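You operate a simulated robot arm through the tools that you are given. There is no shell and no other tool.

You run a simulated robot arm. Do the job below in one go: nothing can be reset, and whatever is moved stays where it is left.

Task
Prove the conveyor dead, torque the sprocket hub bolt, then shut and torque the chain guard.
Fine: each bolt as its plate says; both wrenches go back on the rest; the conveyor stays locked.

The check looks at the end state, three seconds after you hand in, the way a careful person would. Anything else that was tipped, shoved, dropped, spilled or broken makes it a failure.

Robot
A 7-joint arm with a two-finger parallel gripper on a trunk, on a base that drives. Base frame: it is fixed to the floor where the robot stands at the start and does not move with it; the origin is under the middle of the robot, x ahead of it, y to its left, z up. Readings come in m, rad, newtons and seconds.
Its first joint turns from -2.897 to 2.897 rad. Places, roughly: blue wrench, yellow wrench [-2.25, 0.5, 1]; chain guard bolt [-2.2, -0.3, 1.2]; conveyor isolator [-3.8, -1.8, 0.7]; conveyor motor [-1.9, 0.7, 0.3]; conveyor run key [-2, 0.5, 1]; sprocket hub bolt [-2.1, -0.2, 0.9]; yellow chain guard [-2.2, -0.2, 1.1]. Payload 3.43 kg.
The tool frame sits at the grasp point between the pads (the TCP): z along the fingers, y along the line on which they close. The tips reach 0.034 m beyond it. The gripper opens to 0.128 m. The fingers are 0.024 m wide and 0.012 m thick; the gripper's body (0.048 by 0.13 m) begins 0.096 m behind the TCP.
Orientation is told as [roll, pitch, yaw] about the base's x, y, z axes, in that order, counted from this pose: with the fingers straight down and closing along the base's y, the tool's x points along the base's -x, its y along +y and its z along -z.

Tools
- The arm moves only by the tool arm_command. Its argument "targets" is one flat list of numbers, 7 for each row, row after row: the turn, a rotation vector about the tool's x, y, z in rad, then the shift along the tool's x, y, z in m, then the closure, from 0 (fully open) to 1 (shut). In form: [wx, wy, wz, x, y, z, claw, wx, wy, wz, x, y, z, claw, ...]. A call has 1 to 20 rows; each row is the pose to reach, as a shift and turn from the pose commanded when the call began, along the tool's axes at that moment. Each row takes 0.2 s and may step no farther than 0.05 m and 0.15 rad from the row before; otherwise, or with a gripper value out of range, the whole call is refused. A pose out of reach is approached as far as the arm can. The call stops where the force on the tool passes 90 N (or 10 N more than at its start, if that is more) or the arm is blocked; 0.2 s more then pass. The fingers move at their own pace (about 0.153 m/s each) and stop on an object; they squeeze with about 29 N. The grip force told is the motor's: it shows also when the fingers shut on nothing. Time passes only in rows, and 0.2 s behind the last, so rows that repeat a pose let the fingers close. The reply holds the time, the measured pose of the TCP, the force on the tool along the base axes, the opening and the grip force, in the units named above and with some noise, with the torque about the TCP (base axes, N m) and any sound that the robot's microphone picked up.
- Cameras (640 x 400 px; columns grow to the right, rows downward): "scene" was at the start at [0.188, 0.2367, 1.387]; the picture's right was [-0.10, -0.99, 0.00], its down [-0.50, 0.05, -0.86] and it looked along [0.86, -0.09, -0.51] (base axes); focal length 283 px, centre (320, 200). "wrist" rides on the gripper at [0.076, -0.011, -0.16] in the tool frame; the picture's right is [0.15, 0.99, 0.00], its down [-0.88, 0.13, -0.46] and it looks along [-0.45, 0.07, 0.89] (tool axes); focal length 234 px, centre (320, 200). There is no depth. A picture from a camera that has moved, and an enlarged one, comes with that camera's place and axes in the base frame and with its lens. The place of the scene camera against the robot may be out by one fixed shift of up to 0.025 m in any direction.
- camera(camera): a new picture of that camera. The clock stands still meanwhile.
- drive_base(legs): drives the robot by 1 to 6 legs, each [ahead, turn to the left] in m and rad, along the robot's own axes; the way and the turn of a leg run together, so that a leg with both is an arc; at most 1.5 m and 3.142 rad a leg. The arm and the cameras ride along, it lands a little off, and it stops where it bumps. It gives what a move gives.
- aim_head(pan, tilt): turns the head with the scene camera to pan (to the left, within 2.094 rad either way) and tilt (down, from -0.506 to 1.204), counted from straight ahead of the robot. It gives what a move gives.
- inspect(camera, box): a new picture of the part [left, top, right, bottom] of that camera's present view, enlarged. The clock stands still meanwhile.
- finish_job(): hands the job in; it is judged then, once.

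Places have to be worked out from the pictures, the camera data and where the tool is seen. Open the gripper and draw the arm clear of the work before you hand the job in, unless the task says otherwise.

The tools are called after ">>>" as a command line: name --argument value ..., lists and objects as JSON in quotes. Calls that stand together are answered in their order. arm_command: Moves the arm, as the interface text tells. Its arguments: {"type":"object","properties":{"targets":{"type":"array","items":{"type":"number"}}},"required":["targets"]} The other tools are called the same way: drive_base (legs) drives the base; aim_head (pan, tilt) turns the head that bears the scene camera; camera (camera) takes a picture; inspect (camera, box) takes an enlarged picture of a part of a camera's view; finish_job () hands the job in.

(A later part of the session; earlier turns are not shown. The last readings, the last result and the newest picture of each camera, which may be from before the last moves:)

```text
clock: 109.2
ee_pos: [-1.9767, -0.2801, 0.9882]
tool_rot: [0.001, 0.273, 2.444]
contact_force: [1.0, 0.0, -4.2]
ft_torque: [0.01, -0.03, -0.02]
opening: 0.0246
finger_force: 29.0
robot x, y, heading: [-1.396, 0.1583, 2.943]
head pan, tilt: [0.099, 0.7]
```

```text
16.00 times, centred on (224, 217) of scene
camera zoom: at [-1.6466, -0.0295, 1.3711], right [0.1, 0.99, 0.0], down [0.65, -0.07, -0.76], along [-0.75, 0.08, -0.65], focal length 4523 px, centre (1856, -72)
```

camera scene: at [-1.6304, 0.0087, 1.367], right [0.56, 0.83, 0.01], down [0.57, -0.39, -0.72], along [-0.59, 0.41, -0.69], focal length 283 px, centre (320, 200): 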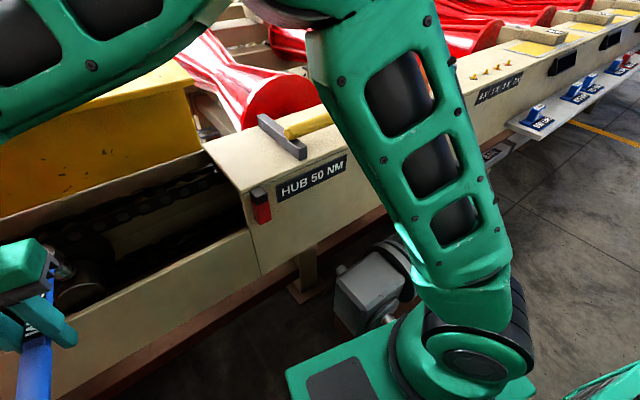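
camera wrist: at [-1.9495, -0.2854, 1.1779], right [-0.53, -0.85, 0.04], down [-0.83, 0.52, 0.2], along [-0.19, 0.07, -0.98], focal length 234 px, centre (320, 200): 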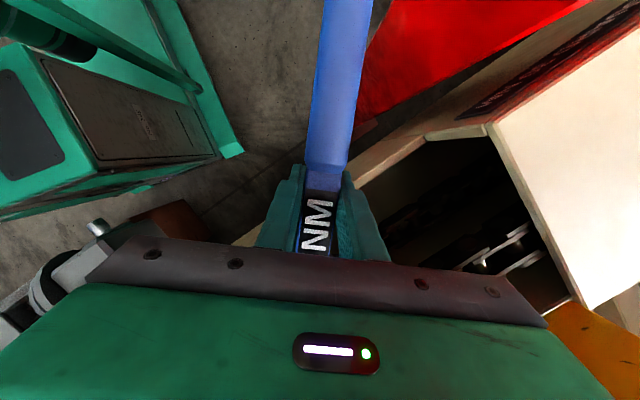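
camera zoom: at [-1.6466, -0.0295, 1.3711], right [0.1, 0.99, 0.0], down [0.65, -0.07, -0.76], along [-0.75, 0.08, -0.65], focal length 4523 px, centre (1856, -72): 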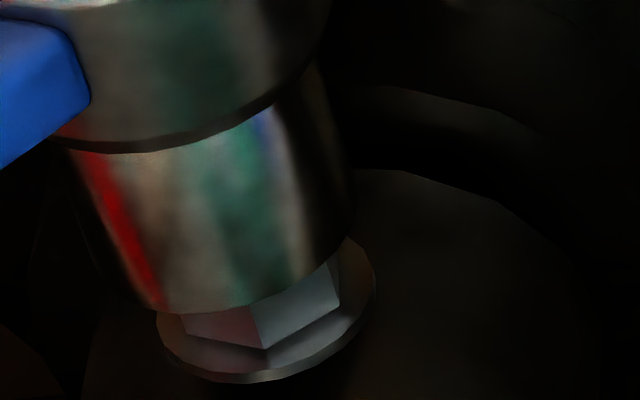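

The mouth is at the top of the hex and about 2 mm off to -y. I correct and lower in 3 mm steps.

>>> arm_command --targets '[0, 0, 0, -0.0013, -0.0015, -0.0003, 1, 0, 0, 0, -0.0021, -0.0015, 0.0026, 1, 0, 0, 0, -0.0029, -0.0015, 0.0055, 1]'

>>> inspect --camera "scene" --box '[206, 205, 242, 229]'

>>> arm_command --targets '[0, 0, 0, -0.0008, 0, 0.0029, 1, 0, 0, 0, -0.0016, 0, 0.0058, 1]'

>>> inspect --camera "scene" --box '[206, 205, 242, 229]'

```text
clock: 110.0
ee_pos: [-1.9773, -0.2785, 0.9835]
tool_rot: [-0.003, 0.273, 2.445]
contact_force: [-1.6, 0.7, -3.3]
ft_torque: [-0.02, 0.0, -0.01]
opening: 0.025
finger_force: 29.0
robot x, y, heading: [-1.3966, 0.1593, 2.94]
head pan, tilt: [0.099, 0.7]
```

```text
16.00 times, centred on (224, 217) of scene
camera zoom: at [-1.6466, -0.0295, 1.3711], right [0.1, 0.99, 0.0], down [0.65, -0.07, -0.76], along [-0.75, 0.08, -0.65], focal length 4523 px, centre (1856, -72)
```

zoom: 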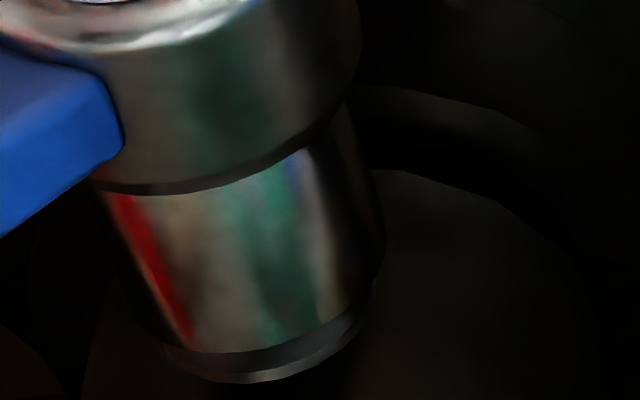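

```text
clock: 110.6
ee_pos: [-1.9765, -0.2772, 0.976]
tool_rot: [0.0, 0.273, 2.443]
contact_force: [-0.4, 0.3, -5.1]
ft_torque: [-0.01, 0.01, -0.01]
opening: 0.0251
finger_force: 29.1
robot x, y, heading: [-1.4002, 0.1625, 2.945]
head pan, tilt: [0.099, 0.7]
```

```text
16.00 times, centred on (224, 217) of scene
camera zoom: at [-1.6466, -0.0295, 1.3711], right [0.1, 0.99, 0.0], down [0.65, -0.07, -0.76], along [-0.75, 0.08, -0.65], focal length 4523 px, centre (1856, -72)
```

zoom: 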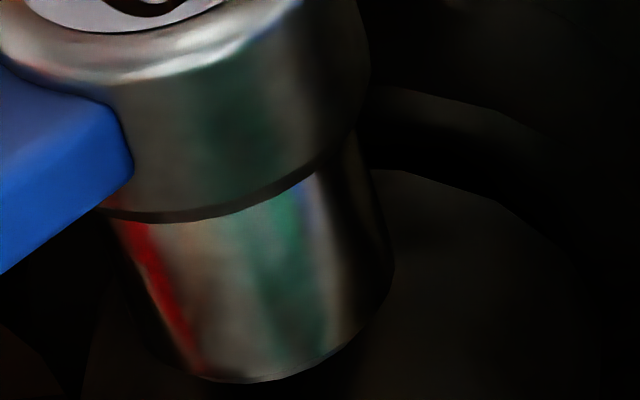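

The mouth is concentric and about 4 mm above the flange. I lower until it touches the flange, then try a small clockwise turn.

>>> arm_command --targets '[0, 0, 0, -0.0008, 0, 0.0029, 1, 0, 0, 0, -0.0014, 0, 0.005, 1, 0, 0, 0, -0.0014, 0, 0.005, 1]'

>>> arm_command --targets '[-0.014, 0, 0.048, -0.0001, 0.0056, 0, 1, -0.0271, 0, 0.096, -0.0005, 0.0112, 0, 1]'

>>> inspect --camera "scene" --box '[206, 205, 242, 229]'

```text
clock: 111.4
ee_pos: [-1.9761, -0.2782, 0.9721]
tool_rot: [-0.002, 0.275, 2.443]
contact_force: [0.1, 0.3, -4.0]
ft_torque: [-0.03, -0.02, 0.02]
opening: 0.0249
finger_force: 28.8
robot x, y, heading: [-1.3978, 0.1629, 2.944]
head pan, tilt: [0.099, 0.7]
```

```text
clock: 112.0
ee_pos: [-1.9847, -0.2859, 0.9712]
tool_rot: [0.0, 0.272, 2.345]
contact_force: [0.1, 0.0, -3.4]
ft_torque: [0.03, 0.02, 0.06]
opening: 0.0246
finger_force: 28.9
robot x, y, heading: [-1.398, 0.158, 2.944]
head pan, tilt: [0.099, 0.7]
```

```text
16.00 times, centred on (224, 217) of scene
camera zoom: at [-1.6466, -0.0295, 1.3711], right [0.1, 0.99, 0.0], down [0.65, -0.07, -0.76], along [-0.75, 0.08, -0.65], focal length 4523 px, centre (1856, -72)
```

zoom: 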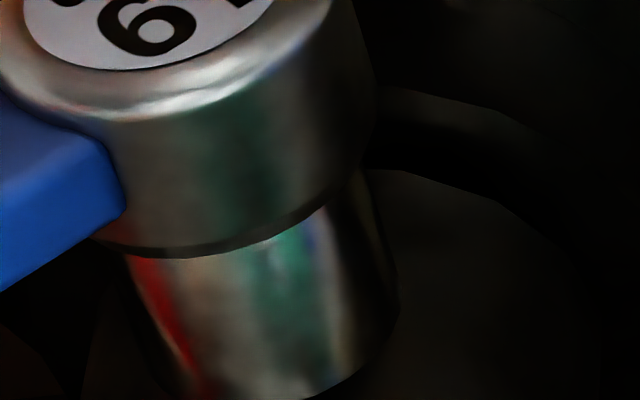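

Still no contact at all. I probe: lower further to find the flange, then nudge sideways 4 mm to feel if the socket is captured.

>>> arm_command --targets '[0, 0, 0, -0.0008, 0, 0.0029, 1, 0, 0, 0, -0.0016, 0, 0.0058, 1, 0, 0, 0, -0.0016, 0, 0.0058, 1]'

>>> inspect --camera "scene" --box '[200, 190, 248, 238]'

>>> arm_command --targets '[0, 0, 0, 0.002, 0, 0.0006, 1, 0, 0, 0, 0.0039, 0, 0.0011, 1, 0, 0, 0, 0.0039, 0, 0.0011, 1]'

```text
clock: 112.8
ee_pos: [-1.9833, -0.288, 0.9665]
tool_rot: [0.001, 0.275, 2.344]
contact_force: [2.4, -3.5, 6.9]
ft_torque: [0.71, 0.59, 0.15]
opening: 0.0249
finger_force: 28.9
robot x, y, heading: [-1.4019, 0.1622, 2.938]
head pan, tilt: [0.099, 0.7]
```

```text
8.33 times, centred on (224, 214) of scene
camera zoom: at [-1.6462, -0.0295, 1.3712], right [0.1, 0.99, 0.0], down [0.65, -0.07, -0.76], along [-0.75, 0.08, -0.65], focal length 2356 px, centre (1120, 83)
```

zoom: 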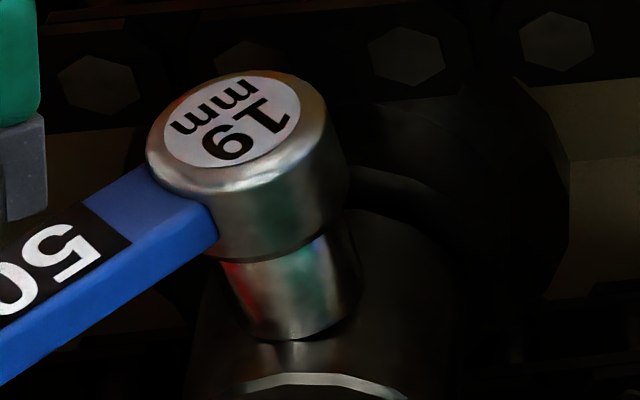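

```text
clock: 113.6
ee_pos: [-1.9829, -0.289, 0.9659]
tool_rot: [0.0, 0.273, 2.342]
contact_force: [-1.5, 2.7, -4.5]
ft_torque: [-0.02, -0.01, -0.08]
opening: 0.0249
finger_force: 29.5
robot x, y, heading: [-1.3952, 0.1609, 2.945]
head pan, tilt: [0.099, 0.7]
```

>>> arm_command --targets '[0, 0, 0, 0, 0, 0, 1, 0, 0, 0, 0, 0, 0, 1]'

```text
clock: 114.2
ee_pos: [-1.9812, -0.2896, 0.9653]
tool_rot: [-0.002, 0.274, 2.342]
contact_force: [-2.7, 3.4, -5.2]
ft_torque: [0.03, -0.07, -0.04]
opening: 0.0246
finger_force: 29.3
robot x, y, heading: [-1.397, 0.1588, 2.939]
head pan, tilt: [0.099, 0.7]
```

The socket is captured sideways by the hex now (4 N restoring). To learn how the coupling behaves, I return the nudge and turn counter-clockwise slightly, watching torque.

>>> arm_command --targets '[0.0135, 0, -0.05, -0.0028, -0.0056, -0.001, 1, 0.027, 0, -0.1, -0.003, -0.0111, -0.001, 1, 0.054, 0, -0.2, -0.0045, -0.0222, -0.001, 1, 0.081, 0, -0.3, -0.007, -0.033, -0.0018, 1]'

>>> inspect --camera "scene" --box '[200, 180, 248, 238]'

```text
clock: 115.2
ee_pos: [-1.9633, -0.2622, 0.9647]
tool_rot: [0.001, 0.273, 2.657]
contact_force: [0.5, 0.1, -3.9]
ft_torque: [0.04, -0.02, -0.03]
opening: 0.025
finger_force: 29.0
robot x, y, heading: [-1.3969, 0.1586, 2.941]
head pan, tilt: [0.099, 0.7]
```

```text
6.90 times, centred on (224, 209) of scene
camera zoom: at [-1.6466, -0.0295, 1.3711], right [0.1, 0.99, 0.0], down [0.65, -0.07, -0.76], along [-0.75, 0.08, -0.65], focal length 1950 px, centre (982, 138)
```

zoom: 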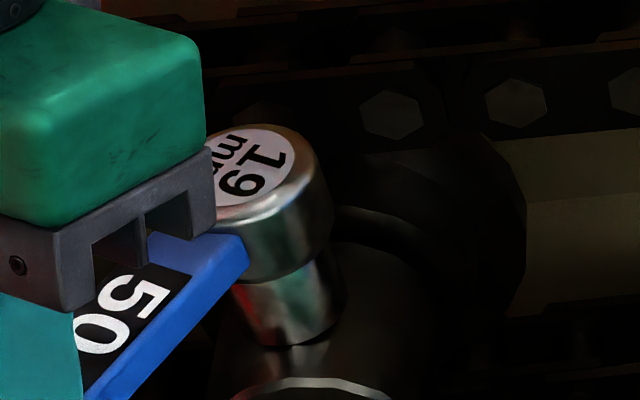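

Free counter-clockwise over 17°, as a ratchet would be. Now I turn clockwise by the same amount and more, watching for a bite.

>>> arm_command --targets '[-0.027, 0, 0.1, -0.0005, 0.0111, 0, 1, -0.054, 0, 0.2, -0.0022, 0.0222, 0, 1]'

>>> arm_command --targets '[-0.027, 0, 0.1, -0.0005, 0.0111, 0, 1, -0.04, 0, 0.15, -0.0012, 0.0167, 0, 1]'

```text
clock: 115.8
ee_pos: [-1.9748, -0.2794, 0.9644]
tool_rot: [0.0, 0.274, 2.447]
contact_force: [0.2, -0.2, -3.0]
ft_torque: [0.08, 0.13, 0.04]
opening: 0.0249
finger_force: 28.7
robot x, y, heading: [-1.3987, 0.1612, 2.937]
head pan, tilt: [0.099, 0.7]
```

```text
clock: 116.4
ee_pos: [-1.9876, -0.2931, 0.9641]
tool_rot: [-0.001, 0.271, 2.29]
contact_force: [0.1, -0.1, -3.6]
ft_torque: [-0.01, 0.01, 0.03]
opening: 0.0247
finger_force: 29.1
robot x, y, heading: [-1.398, 0.1568, 2.942]
head pan, tilt: [0.099, 0.7]
```

No torque either way. I lift and look at the red mark to see whether the bolt is following the socket.

>>> arm_command --targets '[0, 0, 0, 0.0027, 0, -0.0096, 1, 0, 0, 0, 0.0054, 0, -0.0193, 1, 0, 0, 0, 0.0081, 0, -0.029, 1, 0, 0, 0, 0.0095, 0, -0.034, 1]'

>>> inspect --camera "scene" --box '[208, 175, 256, 235]'

>>> inspect --camera "scene" --box '[212, 205, 248, 229]'

```text
clock: 117.4
ee_pos: [-1.9863, -0.2937, 1.0008]
tool_rot: [-0.002, 0.272, 2.29]
contact_force: [0.3, -0.9, -4.5]
ft_torque: [0.0, 0.01, -0.02]
opening: 0.0248
finger_force: 29.5
robot x, y, heading: [-1.3996, 0.159, 2.941]
head pan, tilt: [0.099, 0.7]
```

```text
6.67 times, centred on (232, 205) of scene
camera zoom: at [-1.6466, -0.0296, 1.3711], right [0.1, 0.99, 0.0], down [0.65, -0.07, -0.76], along [-0.75, 0.08, -0.65], focal length 1884 px, centre (907, 167)
```

zoom: 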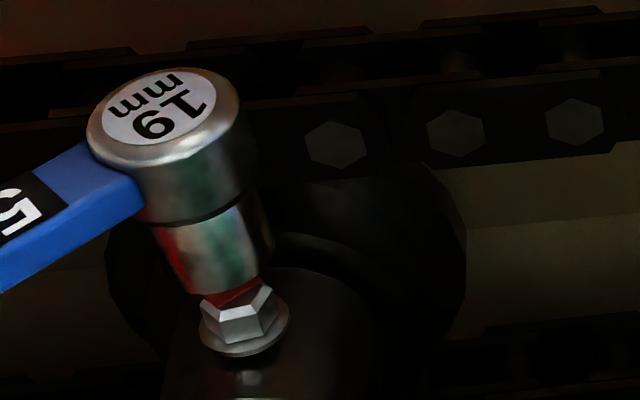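

```text
16.00 times, centred on (230, 217) of scene
camera zoom: at [-1.6466, -0.0296, 1.3711], right [0.1, 0.99, 0.0], down [0.65, -0.07, -0.76], along [-0.75, 0.08, -0.65], focal length 4523 px, centre (1760, -72)
```

zoom: 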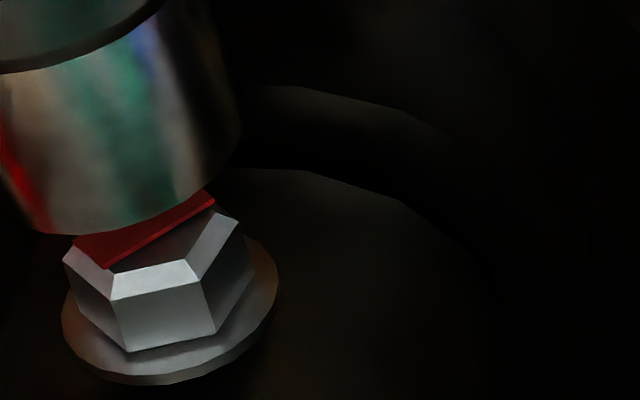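

The red mark has turned clockwise about 22° this time: the wrench ratchets, driving clockwise and free counter-clockwise, and the bolt is still loose. I reseat and then ratchet back to about +52° for a long clockwise stroke.

>>> arm_command --targets '[0, 0, 0, -0.0027, 0, 0.0096, 1, 0, 0, 0, -0.0054, 0, 0.0193, 1, 0, 0, 0, -0.008, 0, 0.0285, 1, 0, 0, 0, -0.0095, 0, 0.034, 1]'

>>> arm_command --targets '[0.0363, 0, -0.13, -0.001, -0.015, -0.0003, 1, 0.0726, 0, -0.26, -0.0039, -0.0298, -0.0011, 1, 0.1089, 0, -0.39, -0.0087, -0.044, -0.0024, 1, 0.1453, 0, -0.52, -0.0153, -0.0574, -0.0043, 1, 0.1816, 0, -0.65, -0.0236, -0.0698, -0.0066, 1, 0.2179, 0, -0.78, -0.0334, -0.0809, -0.0093, 1, 0.2542, 0, -0.91, -0.0446, -0.0905, -0.0124, 1, 0.2905, 0, -1.04, -0.0569, -0.0985, -0.0159, 1, 0.3268, 0, -1.17, -0.0701, -0.1047, -0.0196, 1, 0.3632, 0, -1.3, -0.084, -0.109, -0.0235, 1, 0.3995, 0, -1.43, -0.0983, -0.1113, -0.0275, 1, 0.4358, 0, -1.56, -0.1129, -0.1116, -0.0315, 1, 0.4721, 0, -1.69, -0.1273, -0.1098, -0.0355, 1]'

>>> camera --camera "scene"

```text
clock: 118.4
ee_pos: [-1.988, -0.2923, 0.9636]
tool_rot: [-0.001, 0.272, 2.293]
contact_force: [-0.7, 1.0, 1.2]
ft_torque: [0.45, 0.27, -0.05]
opening: 0.0248
finger_force: 28.9
robot x, y, heading: [-1.3972, 0.162, 2.942]
head pan, tilt: [0.099, 0.7]
```

```text
clock: 121.2
ee_pos: [-1.9917, -0.1188, 0.9641]
tool_rot: [0.002, 0.277, -2.235]
contact_force: [9.0, 22.7, 3.6]
ft_torque: [-0.06, 0.08, -0.73]
opening: 0.0252
finger_force: 29.3
robot x, y, heading: [-1.3945, 0.1629, 2.935]
head pan, tilt: [0.099, 0.7]
```

```text
taken
camera scene: at [-1.6459, -0.0286, 1.3714], right [0.1, 0.99, 0.0], down [0.65, -0.07, -0.76], along [-0.75, 0.07, -0.65], focal length 283 px, centre (320, 200)
```

scene: 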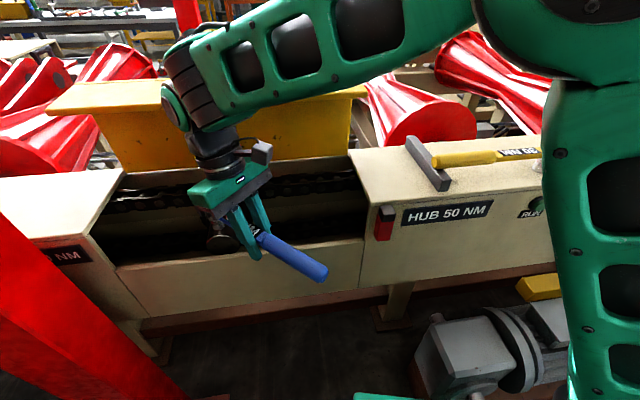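

A 24 N push outward shows the true radius is slightly larger (about 0.115 m, bolt centre (-2.064,-0.206)). I ease out 4 mm and start the clockwise drive in short calls, watching torque and sound.

>>> arm_command --targets '[0, 0, 0, 0.0038, 0, 0.0011, 1, -0.0369, 0, 0.1299, 0.0028, 0.0155, 0.0008, 1, -0.0738, 0, 0.2597, -0.0002, 0.0307, 0, 1, -0.1108, 0, 0.3896, -0.0051, 0.0453, -0.0014, 1, -0.1477, 0, 0.5195, -0.0119, 0.0591, -0.0034, 1]'

>>> arm_command --targets '[-0.0369, 0, 0.1299, -0.001, 0.0155, -0.0003, 1, -0.0738, 0, 0.2597, -0.004, 0.0307, -0.0011, 1, -0.1108, 0, 0.3896, -0.0089, 0.0453, -0.0025, 1, -0.1477, 0, 0.5195, -0.0157, 0.0591, -0.0045, 1]'

>>> arm_command --targets '[-0.0369, 0, 0.1299, -0.001, 0.0155, -0.0003, 1, -0.0738, 0, 0.2597, -0.004, 0.0307, -0.0011, 1, -0.1108, 0, 0.3896, -0.0089, 0.0453, -0.0025, 1, -0.1477, 0, 0.5195, -0.0157, 0.0591, -0.0045, 1]'

```text
clock: 122.4
ee_pos: [-1.9545, -0.1673, 0.9626]
tool_rot: [0.004, 0.273, -2.779]
contact_force: [-8.0, 2.6, -0.6]
ft_torque: [-0.11, 0.48, -0.46]
opening: 0.0254
finger_force: 29.4
robot x, y, heading: [-1.3968, 0.1614, 2.938]
head pan, tilt: [0.099, 0.7]
```

```text
clock: 123.4
ee_pos: [-1.9465, -0.2281, 0.9638]
tool_rot: [0.005, 0.276, 2.963]
contact_force: [-22.1, 6.4, -8.4]
ft_torque: [0.01, -0.12, 0.06]
opening: 0.0249
finger_force: 29.2
robot x, y, heading: [-1.3969, 0.1591, 2.941]
head pan, tilt: [0.099, 0.7]
```

```text
clock: 124.4
ee_pos: [-1.9718, -0.2835, 0.9658]
tool_rot: [0.003, 0.278, 2.428]
contact_force: [-6.6, 3.2, -3.9]
ft_torque: [0.1, 0.18, 0.24]
opening: 0.025
finger_force: 28.8
robot x, y, heading: [-1.3948, 0.1572, 2.942]
head pan, tilt: [0.099, 0.7]
```

Only side forces from my centre estimate, with no drive torque yet: the bolt is still running down. I ratchet back (radius 0.1135) for another stroke.

>>> arm_command --targets '[0.0371, 0, -0.1298, -0.005, -0.0153, -0.0014, 1, 0.0741, 0, -0.2596, -0.008, -0.0303, -0.0022, 1, 0.1112, 0, -0.3894, -0.0128, -0.0447, -0.0036, 1, 0.1482, 0, -0.5193, -0.0195, -0.0584, -0.0055, 1, 0.1853, 0, -0.6491, -0.0279, -0.0709, -0.0079, 1, 0.2223, 0, -0.7789, -0.0379, -0.0822, -0.0107, 1, 0.2594, 0, -0.9087, -0.0492, -0.092, -0.0139, 1, 0.2965, 0, -1.0385, -0.0617, -0.1001, -0.0175, 1, 0.3335, 0, -1.1683, -0.0752, -0.1064, -0.0213, 1, 0.3706, 0, -1.2982, -0.0893, -0.1107, -0.0253, 1, 0.4076, 0, -1.428, -0.1038, -0.1131, -0.0294, 1, 0.4447, 0, -1.5578, -0.1186, -0.1134, -0.0336, 1]'

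>>> arm_command --targets '[-0.0369, 0, 0.1299, 0.001, 0.0153, 0.0002, 1, -0.0738, 0, 0.2597, -0.002, 0.0303, -0.0006, 1, -0.1108, 0, 0.3896, -0.0068, 0.0447, -0.002, 1, -0.1477, 0, 0.5195, -0.0135, 0.0584, -0.0039, 1]'

>>> arm_command --targets '[-0.0369, 0, 0.1299, -0.001, 0.0153, -0.0003, 1, -0.0738, 0, 0.2597, -0.004, 0.0303, -0.0011, 1, -0.1108, 0, 0.3896, -0.0088, 0.0447, -0.0025, 1, -0.1477, 0, 0.5195, -0.0155, 0.0584, -0.0044, 1]'

>>> arm_command --targets '[-0.0369, 0, 0.1299, -0.001, 0.0153, -0.0003, 1, -0.0738, 0, 0.2597, -0.004, 0.0303, -0.0011, 1, -0.1108, 0, 0.3896, -0.0088, 0.0447, -0.0025, 1, -0.1477, 0, 0.5195, -0.0155, 0.0584, -0.0044, 1]'

```text
clock: 127.0
ee_pos: [-1.9914, -0.1158, 0.9662]
tool_rot: [-0.001, 0.275, -2.237]
contact_force: [5.3, 16.3, -0.6]
ft_torque: [0.18, 0.08, -0.74]
opening: 0.0247
finger_force: 29.2
robot x, y, heading: [-1.395, 0.1598, 2.94]
head pan, tilt: [0.099, 0.7]
```

```text
clock: 128.0
ee_pos: [-1.9562, -0.1645, 0.9639]
tool_rot: [0.002, 0.273, -2.776]
contact_force: [0.9, -0.9, -0.3]
ft_torque: [-0.17, 0.31, 0.11]
opening: 0.025
finger_force: 28.7
robot x, y, heading: [-1.3992, 0.1626, 2.944]
head pan, tilt: [0.099, 0.7]
```

```text
clock: 129.0
ee_pos: [-1.9507, -0.2246, 0.964]
tool_rot: [0.002, 0.277, 2.964]
contact_force: [-0.4, 0.5, -0.2]
ft_torque: [0.04, 0.31, -0.01]
opening: 0.0248
finger_force: 29.1
robot x, y, heading: [-1.3938, 0.158, 2.944]
head pan, tilt: [0.099, 0.7]
```

```text
clock: 130.0
ee_pos: [-1.9756, -0.2795, 0.9646]
tool_rot: [0.002, 0.278, 2.426]
contact_force: [0.4, 0.5, -1.2]
ft_torque: [0.3, 0.22, 0.98]
opening: 0.0248
finger_force: 28.5
robot x, y, heading: [-1.3965, 0.1583, 2.939]
head pan, tilt: [0.099, 0.7]
```

Torque on the hand has risen to +1 Nm at the end of the stroke: the bolt is starting to resist. I continue a little further clockwise.

>>> arm_command --targets '[-0.0185, 0, 0.065, -0.0002, 0.0074, -0.0001, 1, -0.0369, 0, 0.1299, -0.001, 0.0153, -0.0003, 1]'

>>> inspect --camera "scene" --box '[100, 150, 260, 290]'

```text
clock: 130.6
ee_pos: [-1.985, -0.2913, 0.9648]
tool_rot: [0.004, 0.277, 2.294]
contact_force: [-0.3, -9.7, -5.2]
ft_torque: [-0.45, -0.12, 0.93]
opening: 0.0249
finger_force: 28.9
robot x, y, heading: [-1.397, 0.1623, 2.936]
head pan, tilt: [0.099, 0.7]
```

```text
2.86 times, centred on (180, 220) of scene
camera zoom: at [-1.6466, -0.0299, 1.371], right [0.1, 0.99, 0.0], down [0.65, -0.07, -0.76], along [-0.75, 0.08, -0.65], focal length 808 px, centre (720, 143)
```

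zoom: 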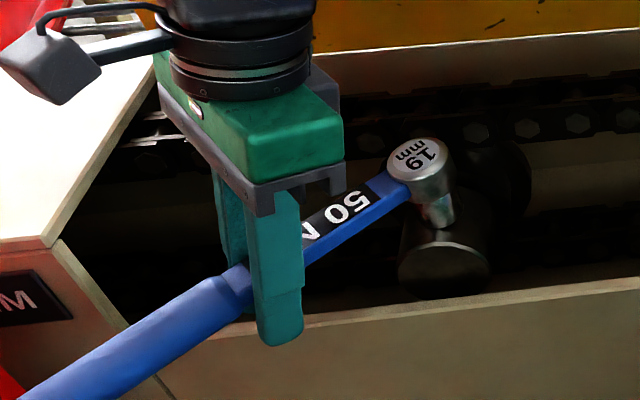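

Net moment about the bolt is still small. I ratchet back and drive another full clockwise stroke.

>>> arm_command --targets '[0.0371, 0, -0.1298, -0.001, -0.0153, -0.0003, 1, 0.0741, 0, -0.2596, -0.004, -0.0303, -0.0011, 1, 0.1112, 0, -0.3894, -0.0088, -0.0447, -0.0025, 1, 0.1482, 0, -0.5193, -0.0155, -0.0584, -0.0044, 1, 0.1853, 0, -0.6491, -0.0239, -0.0709, -0.0068, 1, 0.2223, 0, -0.7789, -0.0339, -0.0822, -0.0096, 1, 0.2594, 0, -0.9087, -0.0452, -0.092, -0.0128, 1, 0.2965, 0, -1.0385, -0.0572, -0.1001, -0.0162, 1, 0.3335, 0, -1.1683, -0.0702, -0.1064, -0.0199, 1, 0.3706, 0, -1.2982, -0.0838, -0.1107, -0.0238, 1, 0.4076, 0, -1.428, -0.0978, -0.1131, -0.0277, 1, 0.4447, 0, -1.5578, -0.1122, -0.1134, -0.0318, 1, 0.4818, 0, -1.6876, -0.1268, -0.1116, -0.036, 1]'

>>> arm_command --targets '[-0.0369, 0, 0.1299, -0.001, 0.0153, -0.0003, 1, -0.0738, 0, 0.2597, -0.004, 0.0303, -0.0011, 1, -0.1108, 0, 0.3896, -0.0088, 0.0447, -0.0025, 1, -0.1477, 0, 0.5195, -0.0155, 0.0584, -0.0044, 1]'

>>> arm_command --targets '[-0.0369, 0, 0.1299, -0.001, 0.0153, -0.0003, 1, -0.0738, 0, 0.2597, -0.004, 0.0303, -0.0011, 1, -0.1108, 0, 0.3896, -0.0088, 0.0447, -0.0025, 1, -0.1477, 0, 0.5195, -0.0155, 0.0584, -0.0044, 1]'

>>> arm_command --targets '[-0.0369, 0, 0.1299, -0.001, 0.0153, -0.0003, 1, -0.0738, 0, 0.2597, -0.004, 0.0303, -0.0011, 1, -0.1108, 0, 0.3896, -0.0088, 0.0447, -0.0025, 1, -0.1477, 0, 0.5195, -0.0155, 0.0584, -0.0044, 1]'

```text
clock: 133.4
ee_pos: [-1.9908, -0.1162, 0.9632]
tool_rot: [0.0, 0.276, -2.236]
contact_force: [-1.4, 9.2, -0.6]
ft_torque: [0.06, 0.23, -0.92]
opening: 0.0254
finger_force: 29.7
robot x, y, heading: [-1.3962, 0.1623, 2.939]
head pan, tilt: [0.099, 0.7]
```

```text
clock: 134.4
ee_pos: [-1.9532, -0.1669, 0.9634]
tool_rot: [0.0, 0.277, -2.779]
contact_force: [-3.8, 2.9, -1.8]
ft_torque: [-0.04, 0.34, -0.44]
opening: 0.0251
finger_force: 29.1
robot x, y, heading: [-1.3969, 0.1591, 2.94]
head pan, tilt: [0.099, 0.7]
```

```text
clock: 135.4
ee_pos: [-1.9469, -0.2265, 0.9641]
tool_rot: [-0.001, 0.277, 2.963]
contact_force: [0.2, 0.1, -4.3]
ft_torque: [0.02, -0.03, -0.03]
opening: 0.0248
finger_force: 29.3
robot x, y, heading: [-1.3984, 0.1622, 2.941]
head pan, tilt: [0.099, 0.7]
```

```text
clock: 136.4
ee_pos: [-1.9736, -0.2801, 0.963]
tool_rot: [0.0, 0.276, 2.423]
contact_force: [-4.4, -2.8, -4.0]
ft_torque: [-0.02, 0.08, 0.68]
opening: 0.025
finger_force: 29.3
robot x, y, heading: [-1.3999, 0.1604, 2.94]
head pan, tilt: [0.099, 0.7]
```

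Torque shows only small values at the ends. I lift to check how the red mark has moved.

>>> arm_command --targets '[0, 0, 0, 0.0027, 0, -0.0096, 1, 0, 0, 0, 0.0054, 0, -0.0193, 1, 0, 0, 0, 0.0081, 0, -0.029, 1, 0, 0, 0, 0.0095, 0, -0.034, 1]'

>>> inspect --camera "scene" --box '[208, 175, 256, 235]'

>>> inspect --camera "scene" --box '[212, 205, 248, 229]'

```text
clock: 137.4
ee_pos: [-1.9727, -0.2809, 0.9986]
tool_rot: [0.0, 0.276, 2.426]
contact_force: [-0.4, 0.2, -3.9]
ft_torque: [-0.01, -0.03, -0.03]
opening: 0.0248
finger_force: 28.7
robot x, y, heading: [-1.3973, 0.1589, 2.94]
head pan, tilt: [0.099, 0.7]
```

```text
6.67 times, centred on (232, 205) of scene
camera zoom: at [-1.6466, -0.0295, 1.3711], right [0.1, 0.99, 0.0], down [0.65, -0.07, -0.76], along [-0.75, 0.07, -0.65], focal length 1884 px, centre (907, 167)
```

zoom: 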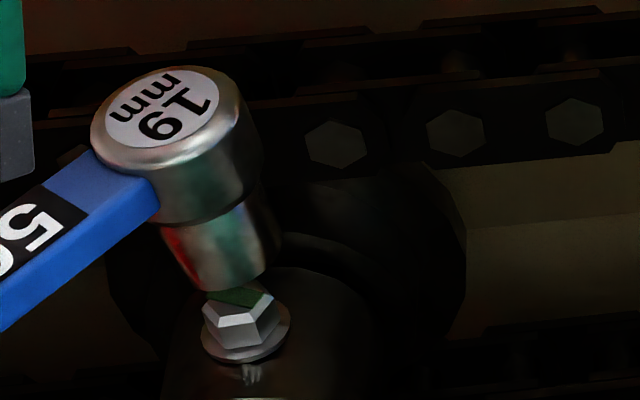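

```text
16.00 times, centred on (230, 217) of scene
camera zoom: at [-1.6466, -0.0295, 1.3711], right [0.1, 0.99, 0.0], down [0.65, -0.07, -0.76], along [-0.75, 0.07, -0.65], focal length 4523 px, centre (1760, -72)
```

zoom: 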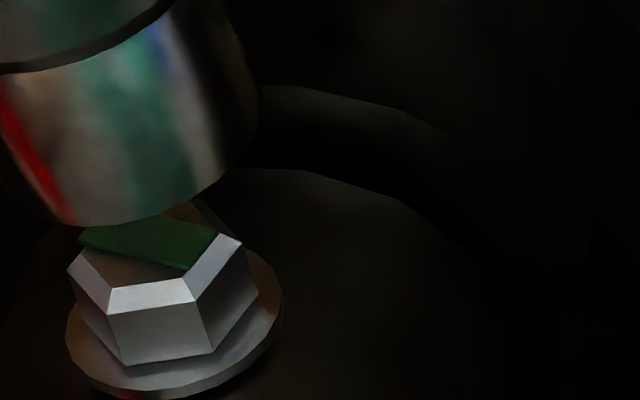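

The bolt's mark has turned green: the hub bolt is at its torque. I leave it and carry the blue wrench back up, around the guard, toward the rest.

>>> arm_command --targets '[0, 0, 0, 0.0227, -0.0131, -0.0248, 1, 0, 0, 0, 0.0454, -0.0262, -0.0495, 1, 0, 0, 0, 0.0378, -0.0451, -0.0829, 1, 0, 0, 0, 0.0302, -0.064, -0.1162, 1, 0, 0, 0, 0.003, -0.0944, -0.1248, 1, 0, 0, 0, -0.0242, -0.1248, -0.1334, 1, 0, 0, 0, -0.0515, -0.1552, -0.142, 1, 0, 0, 0, -0.0788, -0.1855, -0.1505, 1, 0, 0, 0, -0.106, -0.2159, -0.1591, 1, 0, 0, 0, -0.1332, -0.2463, -0.1677, 1, -0.0313, 0, 0.1104, -0.1613, -0.2777, -0.1756, 1, -0.0625, 0, 0.2207, -0.1893, -0.3092, -0.1836, 1, -0.0938, 0, 0.3311, -0.2174, -0.3406, -0.1915, 1, -0.1251, 0, 0.4415, -0.2454, -0.3721, -0.1995, 1, -0.1564, 0, 0.5519, -0.2735, -0.4035, -0.2074, 1, -0.1876, 0, 0.6622, -0.3015, -0.435, -0.2154, 1, -0.2189, 0, 0.7726, -0.3296, -0.4664, -0.2233, 1]'

>>> aim_head --pan -0.3 --tilt 0.5

>>> camera --camera "scene"

```text
clock: 141.0
ee_pos: [-1.95, 0.3206, 1.1221]
tool_rot: [0.0, 0.275, 1.62]
contact_force: [-0.5, 0.2, -4.5]
ft_torque: [0.04, -0.01, 0.02]
opening: 0.0248
finger_force: 29.1
robot x, y, heading: [-1.3955, 0.1638, 2.94]
head pan, tilt: [0.099, 0.7]
```

```text
clock: 141.8
ee_pos: [-1.9521, 0.3206, 1.1216]
tool_rot: [0.003, 0.275, 1.624]
contact_force: [-0.2, 0.6, -4.6]
ft_torque: [0.0, 0.03, 0.01]
opening: 0.0247
finger_force: 29.1
robot x, y, heading: [-1.3982, 0.1596, 2.944]
head pan, tilt: [-0.3, 0.499]
```

```text
taken
camera scene: at [-1.6421, 0.0058, 1.3888], right [0.48, 0.88, 0.0], down [0.43, -0.23, -0.87], along [-0.76, 0.42, -0.49], focal length 283 px, centre (320, 200)
```

scene: 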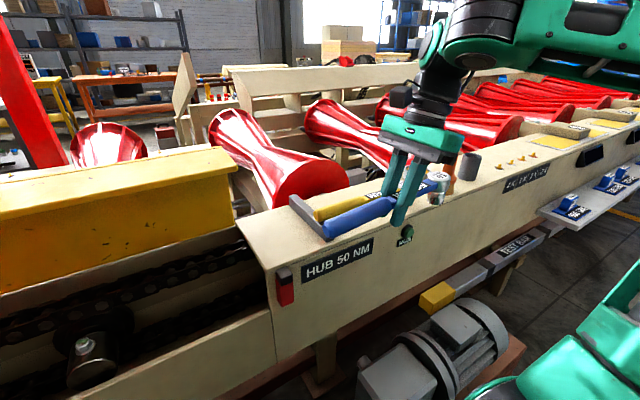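

The blue wrench hangs level. I move it over its place on the rest, keeping 8 cm above.

>>> arm_command --targets '[0, 0, 0, -0.0105, 0.0395, -0.0028, 1, 0, 0, 0, -0.021, 0.079, -0.0055, 1, 0, 0, 0, -0.0315, 0.1185, -0.0083, 1, 0, 0, 0, -0.042, 0.158, -0.011, 1, 0, 0, 0, -0.0525, 0.1975, -0.0137, 1, 0, 0, 0, -0.063, 0.237, -0.0163, 1, 0, 0, 0, -0.0711, 0.237, 0.0126, 1, 0, 0, 0, -0.0765, 0.237, 0.0318, 1, 0, 0, 0, -0.0765, 0.237, 0.0318, 1]'

>>> inspect --camera "scene" --box '[270, 120, 450, 250]'

>>> camera --camera "wrist"

```text
clock: 143.8
ee_pos: [-2.1934, 0.3717, 1.0722]
tool_rot: [0.0, 0.275, 1.624]
contact_force: [0.3, 0.0, -3.8]
ft_torque: [-0.03, 0.0, 0.03]
opening: 0.0248
finger_force: 29.2
robot x, y, heading: [-1.397, 0.1599, 2.938]
head pan, tilt: [-0.3, 0.499]
```

```text
3.08 times, centred on (360, 185) of scene
camera zoom: at [-1.6423, 0.0059, 1.3888], right [0.48, 0.88, 0.0], down [0.43, -0.23, -0.87], along [-0.76, 0.42, -0.49], focal length 870 px, centre (197, 246)
```

zoom: 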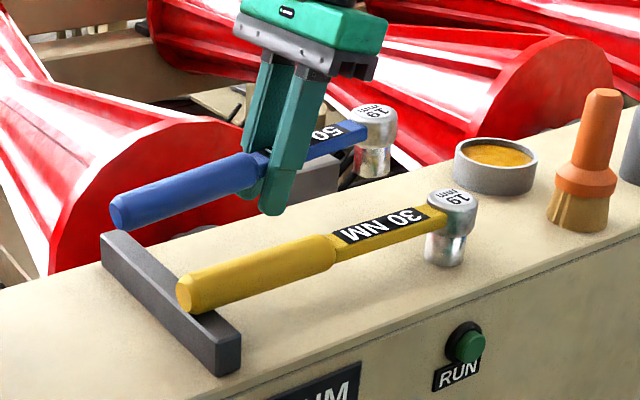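

```text
taken
camera wrist: at [-2.1808, 0.3412, 1.2465], right [-0.98, -0.19, 0.04], down [-0.18, 0.96, 0.2], along [-0.08, 0.19, -0.98], focal length 234 px, centre (320, 200)
```

wrist: 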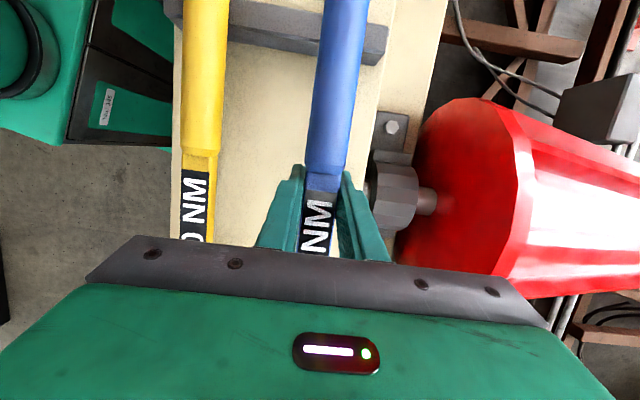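

It hangs right over its place on the rest. I lower slowly to touch.

>>> arm_command --targets '[0, 0, 0, -0.0033, 0, 0.0115, 1, 0, 0, 0, -0.0054, 0, 0.0192, 1, 0, 0, 0, -0.0073, 0, 0.026, 1, 0, 0, 0, -0.0073, 0, 0.026, 1]'

>>> inspect --camera "scene" --box '[270, 120, 450, 250]'

```text
clock: 144.8
ee_pos: [-2.1937, 0.3715, 1.0462]
tool_rot: [0.0, 0.276, 1.624]
contact_force: [-0.1, 1.4, 3.4]
ft_torque: [-0.9, -0.03, 0.05]
opening: 0.0247
finger_force: 28.9
robot x, y, heading: [-1.3965, 0.162, 2.945]
head pan, tilt: [-0.3, 0.499]
```

```text
3.08 times, centred on (360, 185) of scene
camera zoom: at [-1.642, 0.0059, 1.3888], right [0.48, 0.88, 0.0], down [0.43, -0.23, -0.87], along [-0.76, 0.42, -0.49], focal length 870 px, centre (197, 246)
```

zoom: 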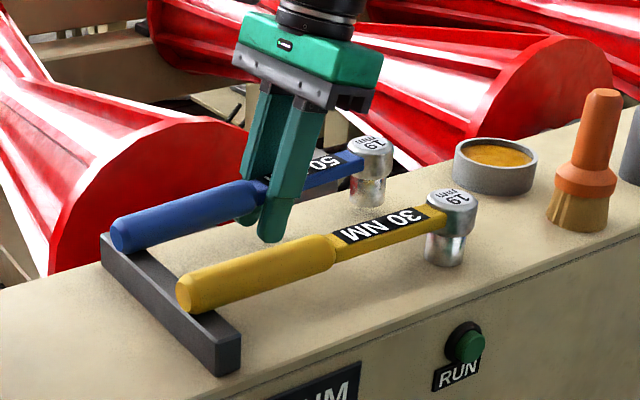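

The handle end has touched the bar. I lower 3 mm more, open just enough, and withdraw upward.

>>> arm_command --targets '[0, 0, 0, -0.0008, 0, 0.003, 1, 0, 0, 0, -0.0008, 0, 0.003, 0.85, 0, 0, 0, -0.0008, 0, 0.003, 0.65, 0, 0, 0, -0.0008, 0, 0.003, 0.65]'

>>> inspect --camera "scene" --box '[270, 120, 450, 250]'

```text
clock: 145.8
ee_pos: [-2.194, 0.3717, 1.043]
tool_rot: [-0.002, 0.275, 1.623]
contact_force: [-0.3, -0.7, 1.6]
ft_torque: [0.04, -0.01, -0.01]
opening: 0.045
finger_force: 0.1
robot x, y, heading: [-1.3976, 0.1615, 2.943]
head pan, tilt: [-0.3, 0.499]
```

```text
3.08 times, centred on (360, 185) of scene
camera zoom: at [-1.6421, 0.0058, 1.3888], right [0.48, 0.88, 0.0], down [0.43, -0.23, -0.87], along [-0.76, 0.42, -0.49], focal length 870 px, centre (197, 246)
```

zoom: 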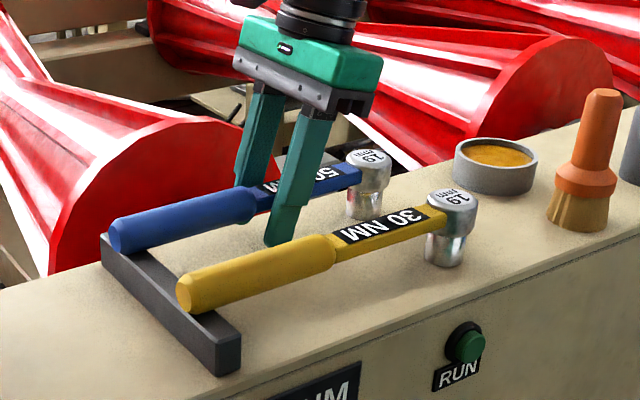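

The blue wrench rests properly. I withdraw straight up, level the hand and turn it back to face forward, in a pose that stays clear of my own arm.

>>> arm_command --targets '[0, 0, 0, 0.0109, 0, -0.0385, 0.65, 0, 0, 0, 0.0218, 0, -0.077, 0.65, 0, 0, 0, 0.0326, 0, -0.1155, 0.65, 0, -0.09, 0, 0.038, -0.03, -0.135, 0.5, 0, -0.18, 0, 0.038, -0.07, -0.135, 0.3, 0, -0.275, 0, 0.038, -0.11, -0.135, 0.3]'

>>> arm_command --targets '[0, 0, -0.14, 0.02, -0.01, 0, 0, 0, 0, -0.28, 0.04, -0.02, 0, 0, 0, 0, -0.42, 0.06, -0.03, 0, 0, 0, 0, -0.56, 0.08, -0.04, 0, 0, 0, 0, -0.7, 0.1, -0.05, 0, 0, 0, 0, -0.84, 0.12, -0.06, 0, 0, 0, 0, -0.98, 0.14, -0.07, 0, 0, 0, 0, -1.12, 0.16, -0.07, 0, 0, 0, 0, -1.26, 0.18, -0.07, 0, 0, 0, 0, -1.4, 0.2, -0.07, 0, 0]'

>>> camera --camera "wrist"

>>> aim_head --pan 0.2 --tilt 0.4

>>> camera --camera "scene"

```text
clock: 147.2
ee_pos: [-2.0872, 0.379, 1.187]
tool_rot: [-0.002, -0.001, 1.622]
contact_force: [0.0, 1.0, -0.9]
ft_torque: [-0.09, -0.05, 0.01]
opening: 0.0897
finger_force: 0.1
robot x, y, heading: [-1.3981, 0.1588, 2.937]
head pan, tilt: [-0.3, 0.499]
```

```text
clock: 149.4
ee_pos: [-2.0052, 0.1799, 1.184]
tool_rot: [0.0, 0.0, 3.022]
contact_force: [0.3, -0.2, 1.2]
ft_torque: [-0.06, -0.03, -0.02]
opening: 0.1279
finger_force: 0.0
robot x, y, heading: [-1.3974, 0.1595, 2.943]
head pan, tilt: [-0.3, 0.499]
```

```text
taken
camera wrist: at [-1.9281, 0.1816, 1.3431], right [0.03, -1.0, 0.0], down [-0.89, -0.02, 0.46], along [-0.46, -0.01, -0.89], focal length 234 px, centre (320, 200)
```

wrist: 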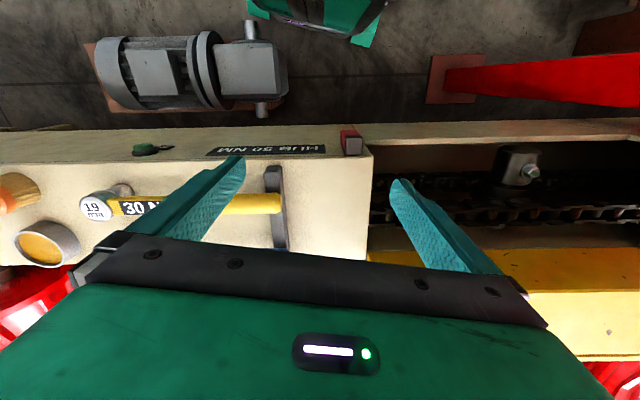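

```text
clock: 150.4
ee_pos: [-2.0043, 0.1808, 1.1829]
tool_rot: [0.0, -0.002, 3.023]
contact_force: [-0.4, -0.3, -0.2]
ft_torque: [0.03, -0.03, -0.03]
opening: 0.1281
finger_force: 0.1
robot x, y, heading: [-1.3994, 0.1626, 2.94]
head pan, tilt: [0.201, 0.4]
```

```text
taken
camera scene: at [-1.6549, -0.0378, 1.3979], right [0.0, 1.0, 0.0], down [0.4, 0.0, -0.92], along [-0.92, 0.0, -0.4], focal length 283 px, centre (320, 200)
```

scene: 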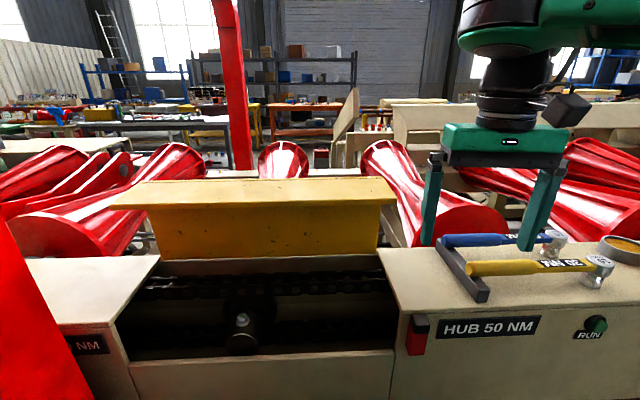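

Head-on view shows the guard: a plate standing at x≈-2.2 from z≈1.0 to 1.17, with a flange about 0.1 m deep overhanging toward me. Shutting it means tipping it forward about its rear-bottom hinge. I raise the closed hand and bring it above the guard for a wrist view.

>>> arm_command --targets '[0, 0, 0, 0, 0, -0.045, 0.5, 0, 0, 0, 0, 0, -0.09, 1, 0, 0, 0, -0.001, 0.047, -0.09, 1, 0, 0, 0, -0.002, 0.094, -0.09, 1, 0, 0, 0, -0.0033, 0.141, -0.09, 1, 0, 0, 0, -0.0045, 0.188, -0.09, 1, 0, 0, 0, -0.0055, 0.236, -0.09, 1, 0, 0, 0, -0.0067, 0.2828, -0.09, 1]'

>>> camera --camera "wrist"

>>> camera --camera "scene"

```text
clock: 152.0
ee_pos: [-1.9933, -0.0865, 1.2807]
tool_rot: [-0.001, -0.033, 3.094]
contact_force: [-13.7, -21.5, -26.7]
ft_torque: [3.6, -0.11, -1.57]
opening: 0.0
finger_force: 29.1
robot x, y, heading: [-1.3967, 0.1593, 2.943]
head pan, tilt: [0.201, 0.4]
stopped in row 8: the force on the tool passed its limit at 224 N (the readings are from after the stop); the commanded pose is now the measured one
```

```text
taken
camera wrist: at [-1.9111, -0.0806, 1.4373], right [0.1, -0.99, -0.01], down [-0.87, -0.09, 0.48], along [-0.48, -0.04, -0.87], focal length 234 px, centre (320, 200)
```

wrist: 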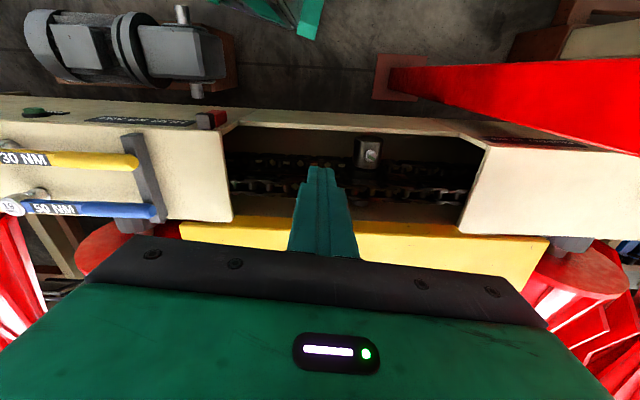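

```text
taken
camera scene: at [-1.6493, -0.0401, 1.3985], right [0.0, 1.0, 0.0], down [0.4, 0.0, -0.92], along [-0.92, 0.0, -0.4], focal length 283 px, centre (320, 200)
```

scene: 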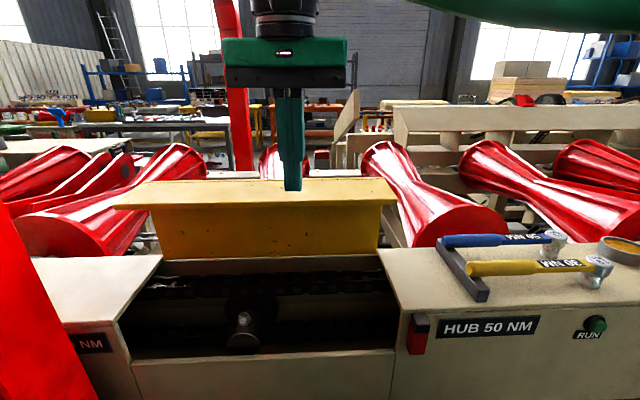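

Another self-contact: the hand was too high and too near the robot. I move outward over the guard and slightly down to free it.

>>> arm_command --targets '[0, 0, 0, -0.03, 0, 0.01, 1, 0, 0, 0, -0.065, 0, 0.02, 1, 0, 0, 0, -0.1, 0, 0.03, 1, 0, 0, 0, -0.1, 0, 0.03, 1]'

>>> camera --camera "wrist"

>>> camera --camera "scene"

```text
clock: 152.3
ee_pos: [-1.9977, -0.0865, 1.2824]
tool_rot: [0.002, -0.047, 3.086]
contact_force: [-2.4, -6.4, -7.1]
ft_torque: [0.99, 0.06, -0.43]
opening: 0.0001
finger_force: 28.8
robot x, y, heading: [-1.3982, 0.1594, 2.945]
head pan, tilt: [0.201, 0.4]
stopped in row 1: the force on the tool passed its limit at 107 N (the readings are from after the stop); the commanded pose is now the measured one
```

```text
taken
camera wrist: at [-1.9144, -0.08, 1.4381], right [0.09, -1.0, -0.01], down [-0.86, -0.08, 0.5], along [-0.5, -0.04, -0.87], focal length 234 px, centre (320, 200)
```

wrist: 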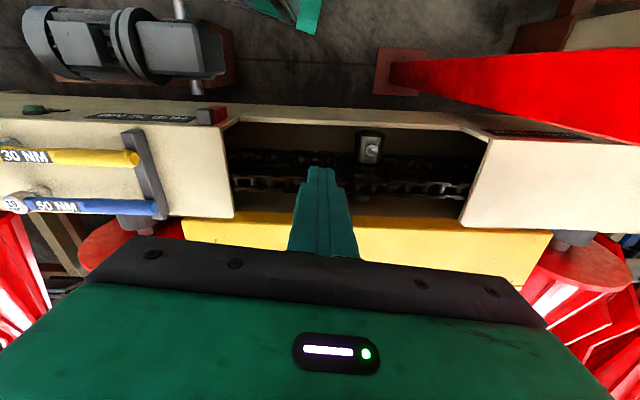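

```text
taken
camera scene: at [-1.6545, -0.0385, 1.3978], right [0.0, 1.0, 0.0], down [0.4, 0.0, -0.92], along [-0.92, 0.0, -0.4], focal length 283 px, centre (320, 200)
```

scene: 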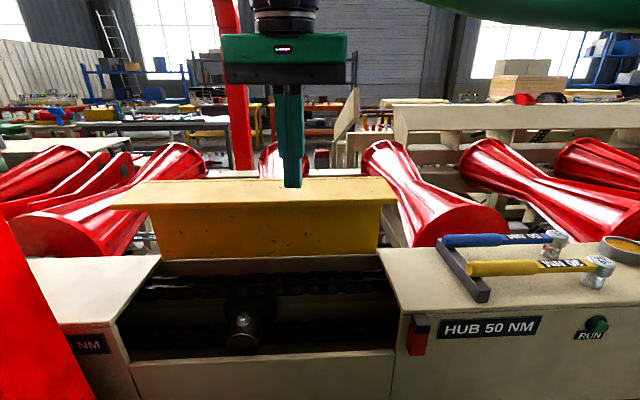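

Mostly released now. I continue outward in small steps.

>>> arm_command --targets '[0, 0, 0, -0.01, 0, 0.005, 1, 0, 0, 0, -0.02, 0, 0.012, 1, 0, 0, 0, -0.035, 0, 0.02, 1, 0, 0, 0, -0.055, 0, 0.025, 1, 0, 0, 0, -0.08, 0, 0.025, 1, 0, 0, 0, -0.1, 0, 0.025, 1]'

>>> camera --camera "wrist"

>>> camera --camera "scene"

```text
clock: 153.4
ee_pos: [-2.0476, -0.0839, 1.2665]
tool_rot: [0.0, -0.07, 3.074]
contact_force: [-2.5, -4.6, -5.2]
ft_torque: [0.84, -0.02, -0.35]
opening: 0.0
finger_force: 28.9
robot x, y, heading: [-1.3959, 0.1597, 2.943]
head pan, tilt: [0.201, 0.4]
stopped in row 5: the force on the tool passed its limit at 163 N (the readings are from after the stop); the commanded pose is now the measured one
```

```text
taken
camera wrist: at [-1.9607, -0.08, 1.4209], right [0.08, -1.0, -0.01], down [-0.85, -0.07, 0.52], along [-0.52, -0.03, -0.86], focal length 234 px, centre (320, 200)
```

wrist: 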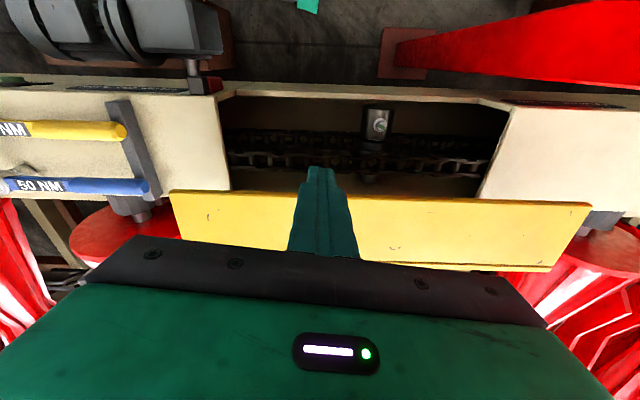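

```text
taken
camera scene: at [-1.6545, -0.0385, 1.3979], right [0.0, 1.0, 0.0], down [0.4, 0.0, -0.92], along [-0.92, 0.0, -0.4], focal length 283 px, centre (320, 200)
```

scene: 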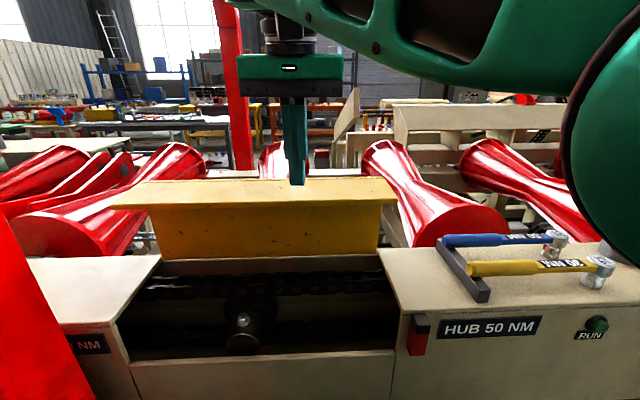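

The flange top spans x -2.105 to -2.23 at z≈1.17, so the plate leans back a little. I level the hand and move slowly so the fingertips stand over the flange's front part (x≈-2.12), then look.

>>> arm_command --targets '[0, 0.015, 0, -0.01, 0, 0, 1, 0, 0.03, 0, -0.02, 0, 0, 1, 0, 0.045, 0, -0.032, 0, 0, 1, 0, 0.06, 0, -0.045, 0, 0, 1, 0, 0.07, 0, -0.058, 0, 0, 1, 0, 0.07, 0, -0.072, 0, 0, 1, 0, 0.07, 0, -0.072, 0, 0, 1]'

>>> camera --camera "scene"

>>> camera --camera "wrist"

```text
clock: 153.8
ee_pos: [-2.0399, -0.0867, 1.2743]
tool_rot: [-0.001, -0.087, 3.07]
contact_force: [-8.8, -9.3, -12.6]
ft_torque: [1.63, -0.25, -0.83]
opening: 0.0
finger_force: 28.5
robot x, y, heading: [-1.3961, 0.162, 2.941]
head pan, tilt: [0.201, 0.4]
stopped in row 1: the force on the tool passed its limit at 139 N (the readings are from after the stop); the commanded pose is now the measured one
```

```text
taken
camera scene: at [-1.6555, -0.0383, 1.3977], right [0.0, 1.0, 0.0], down [0.4, 0.0, -0.92], along [-0.92, 0.0, -0.4], focal length 283 px, centre (320, 200)
```

scene: 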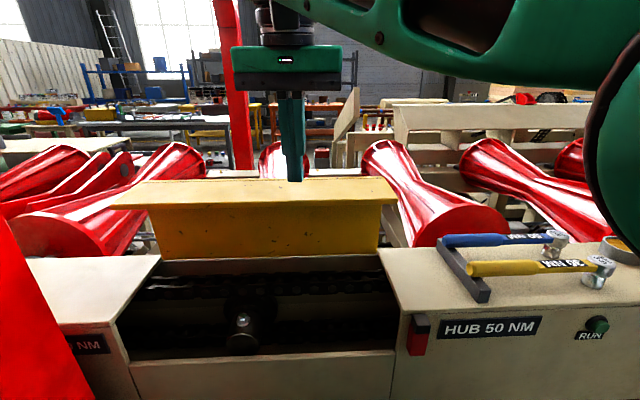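

```text
taken
camera wrist: at [-1.9512, -0.0828, 1.4275], right [0.07, -1.0, -0.01], down [-0.85, -0.07, 0.53], along [-0.53, -0.03, -0.85], focal length 234 px, centre (320, 200)
```

wrist: 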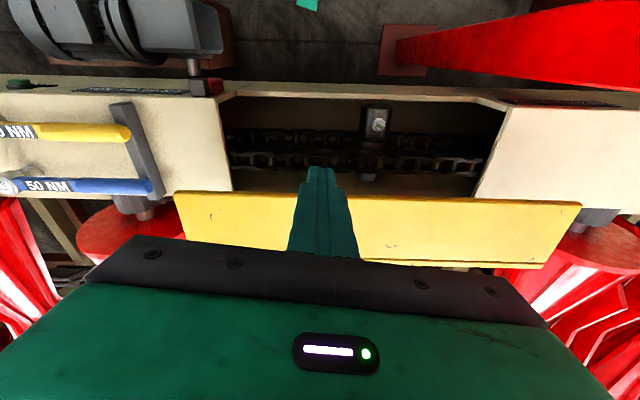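

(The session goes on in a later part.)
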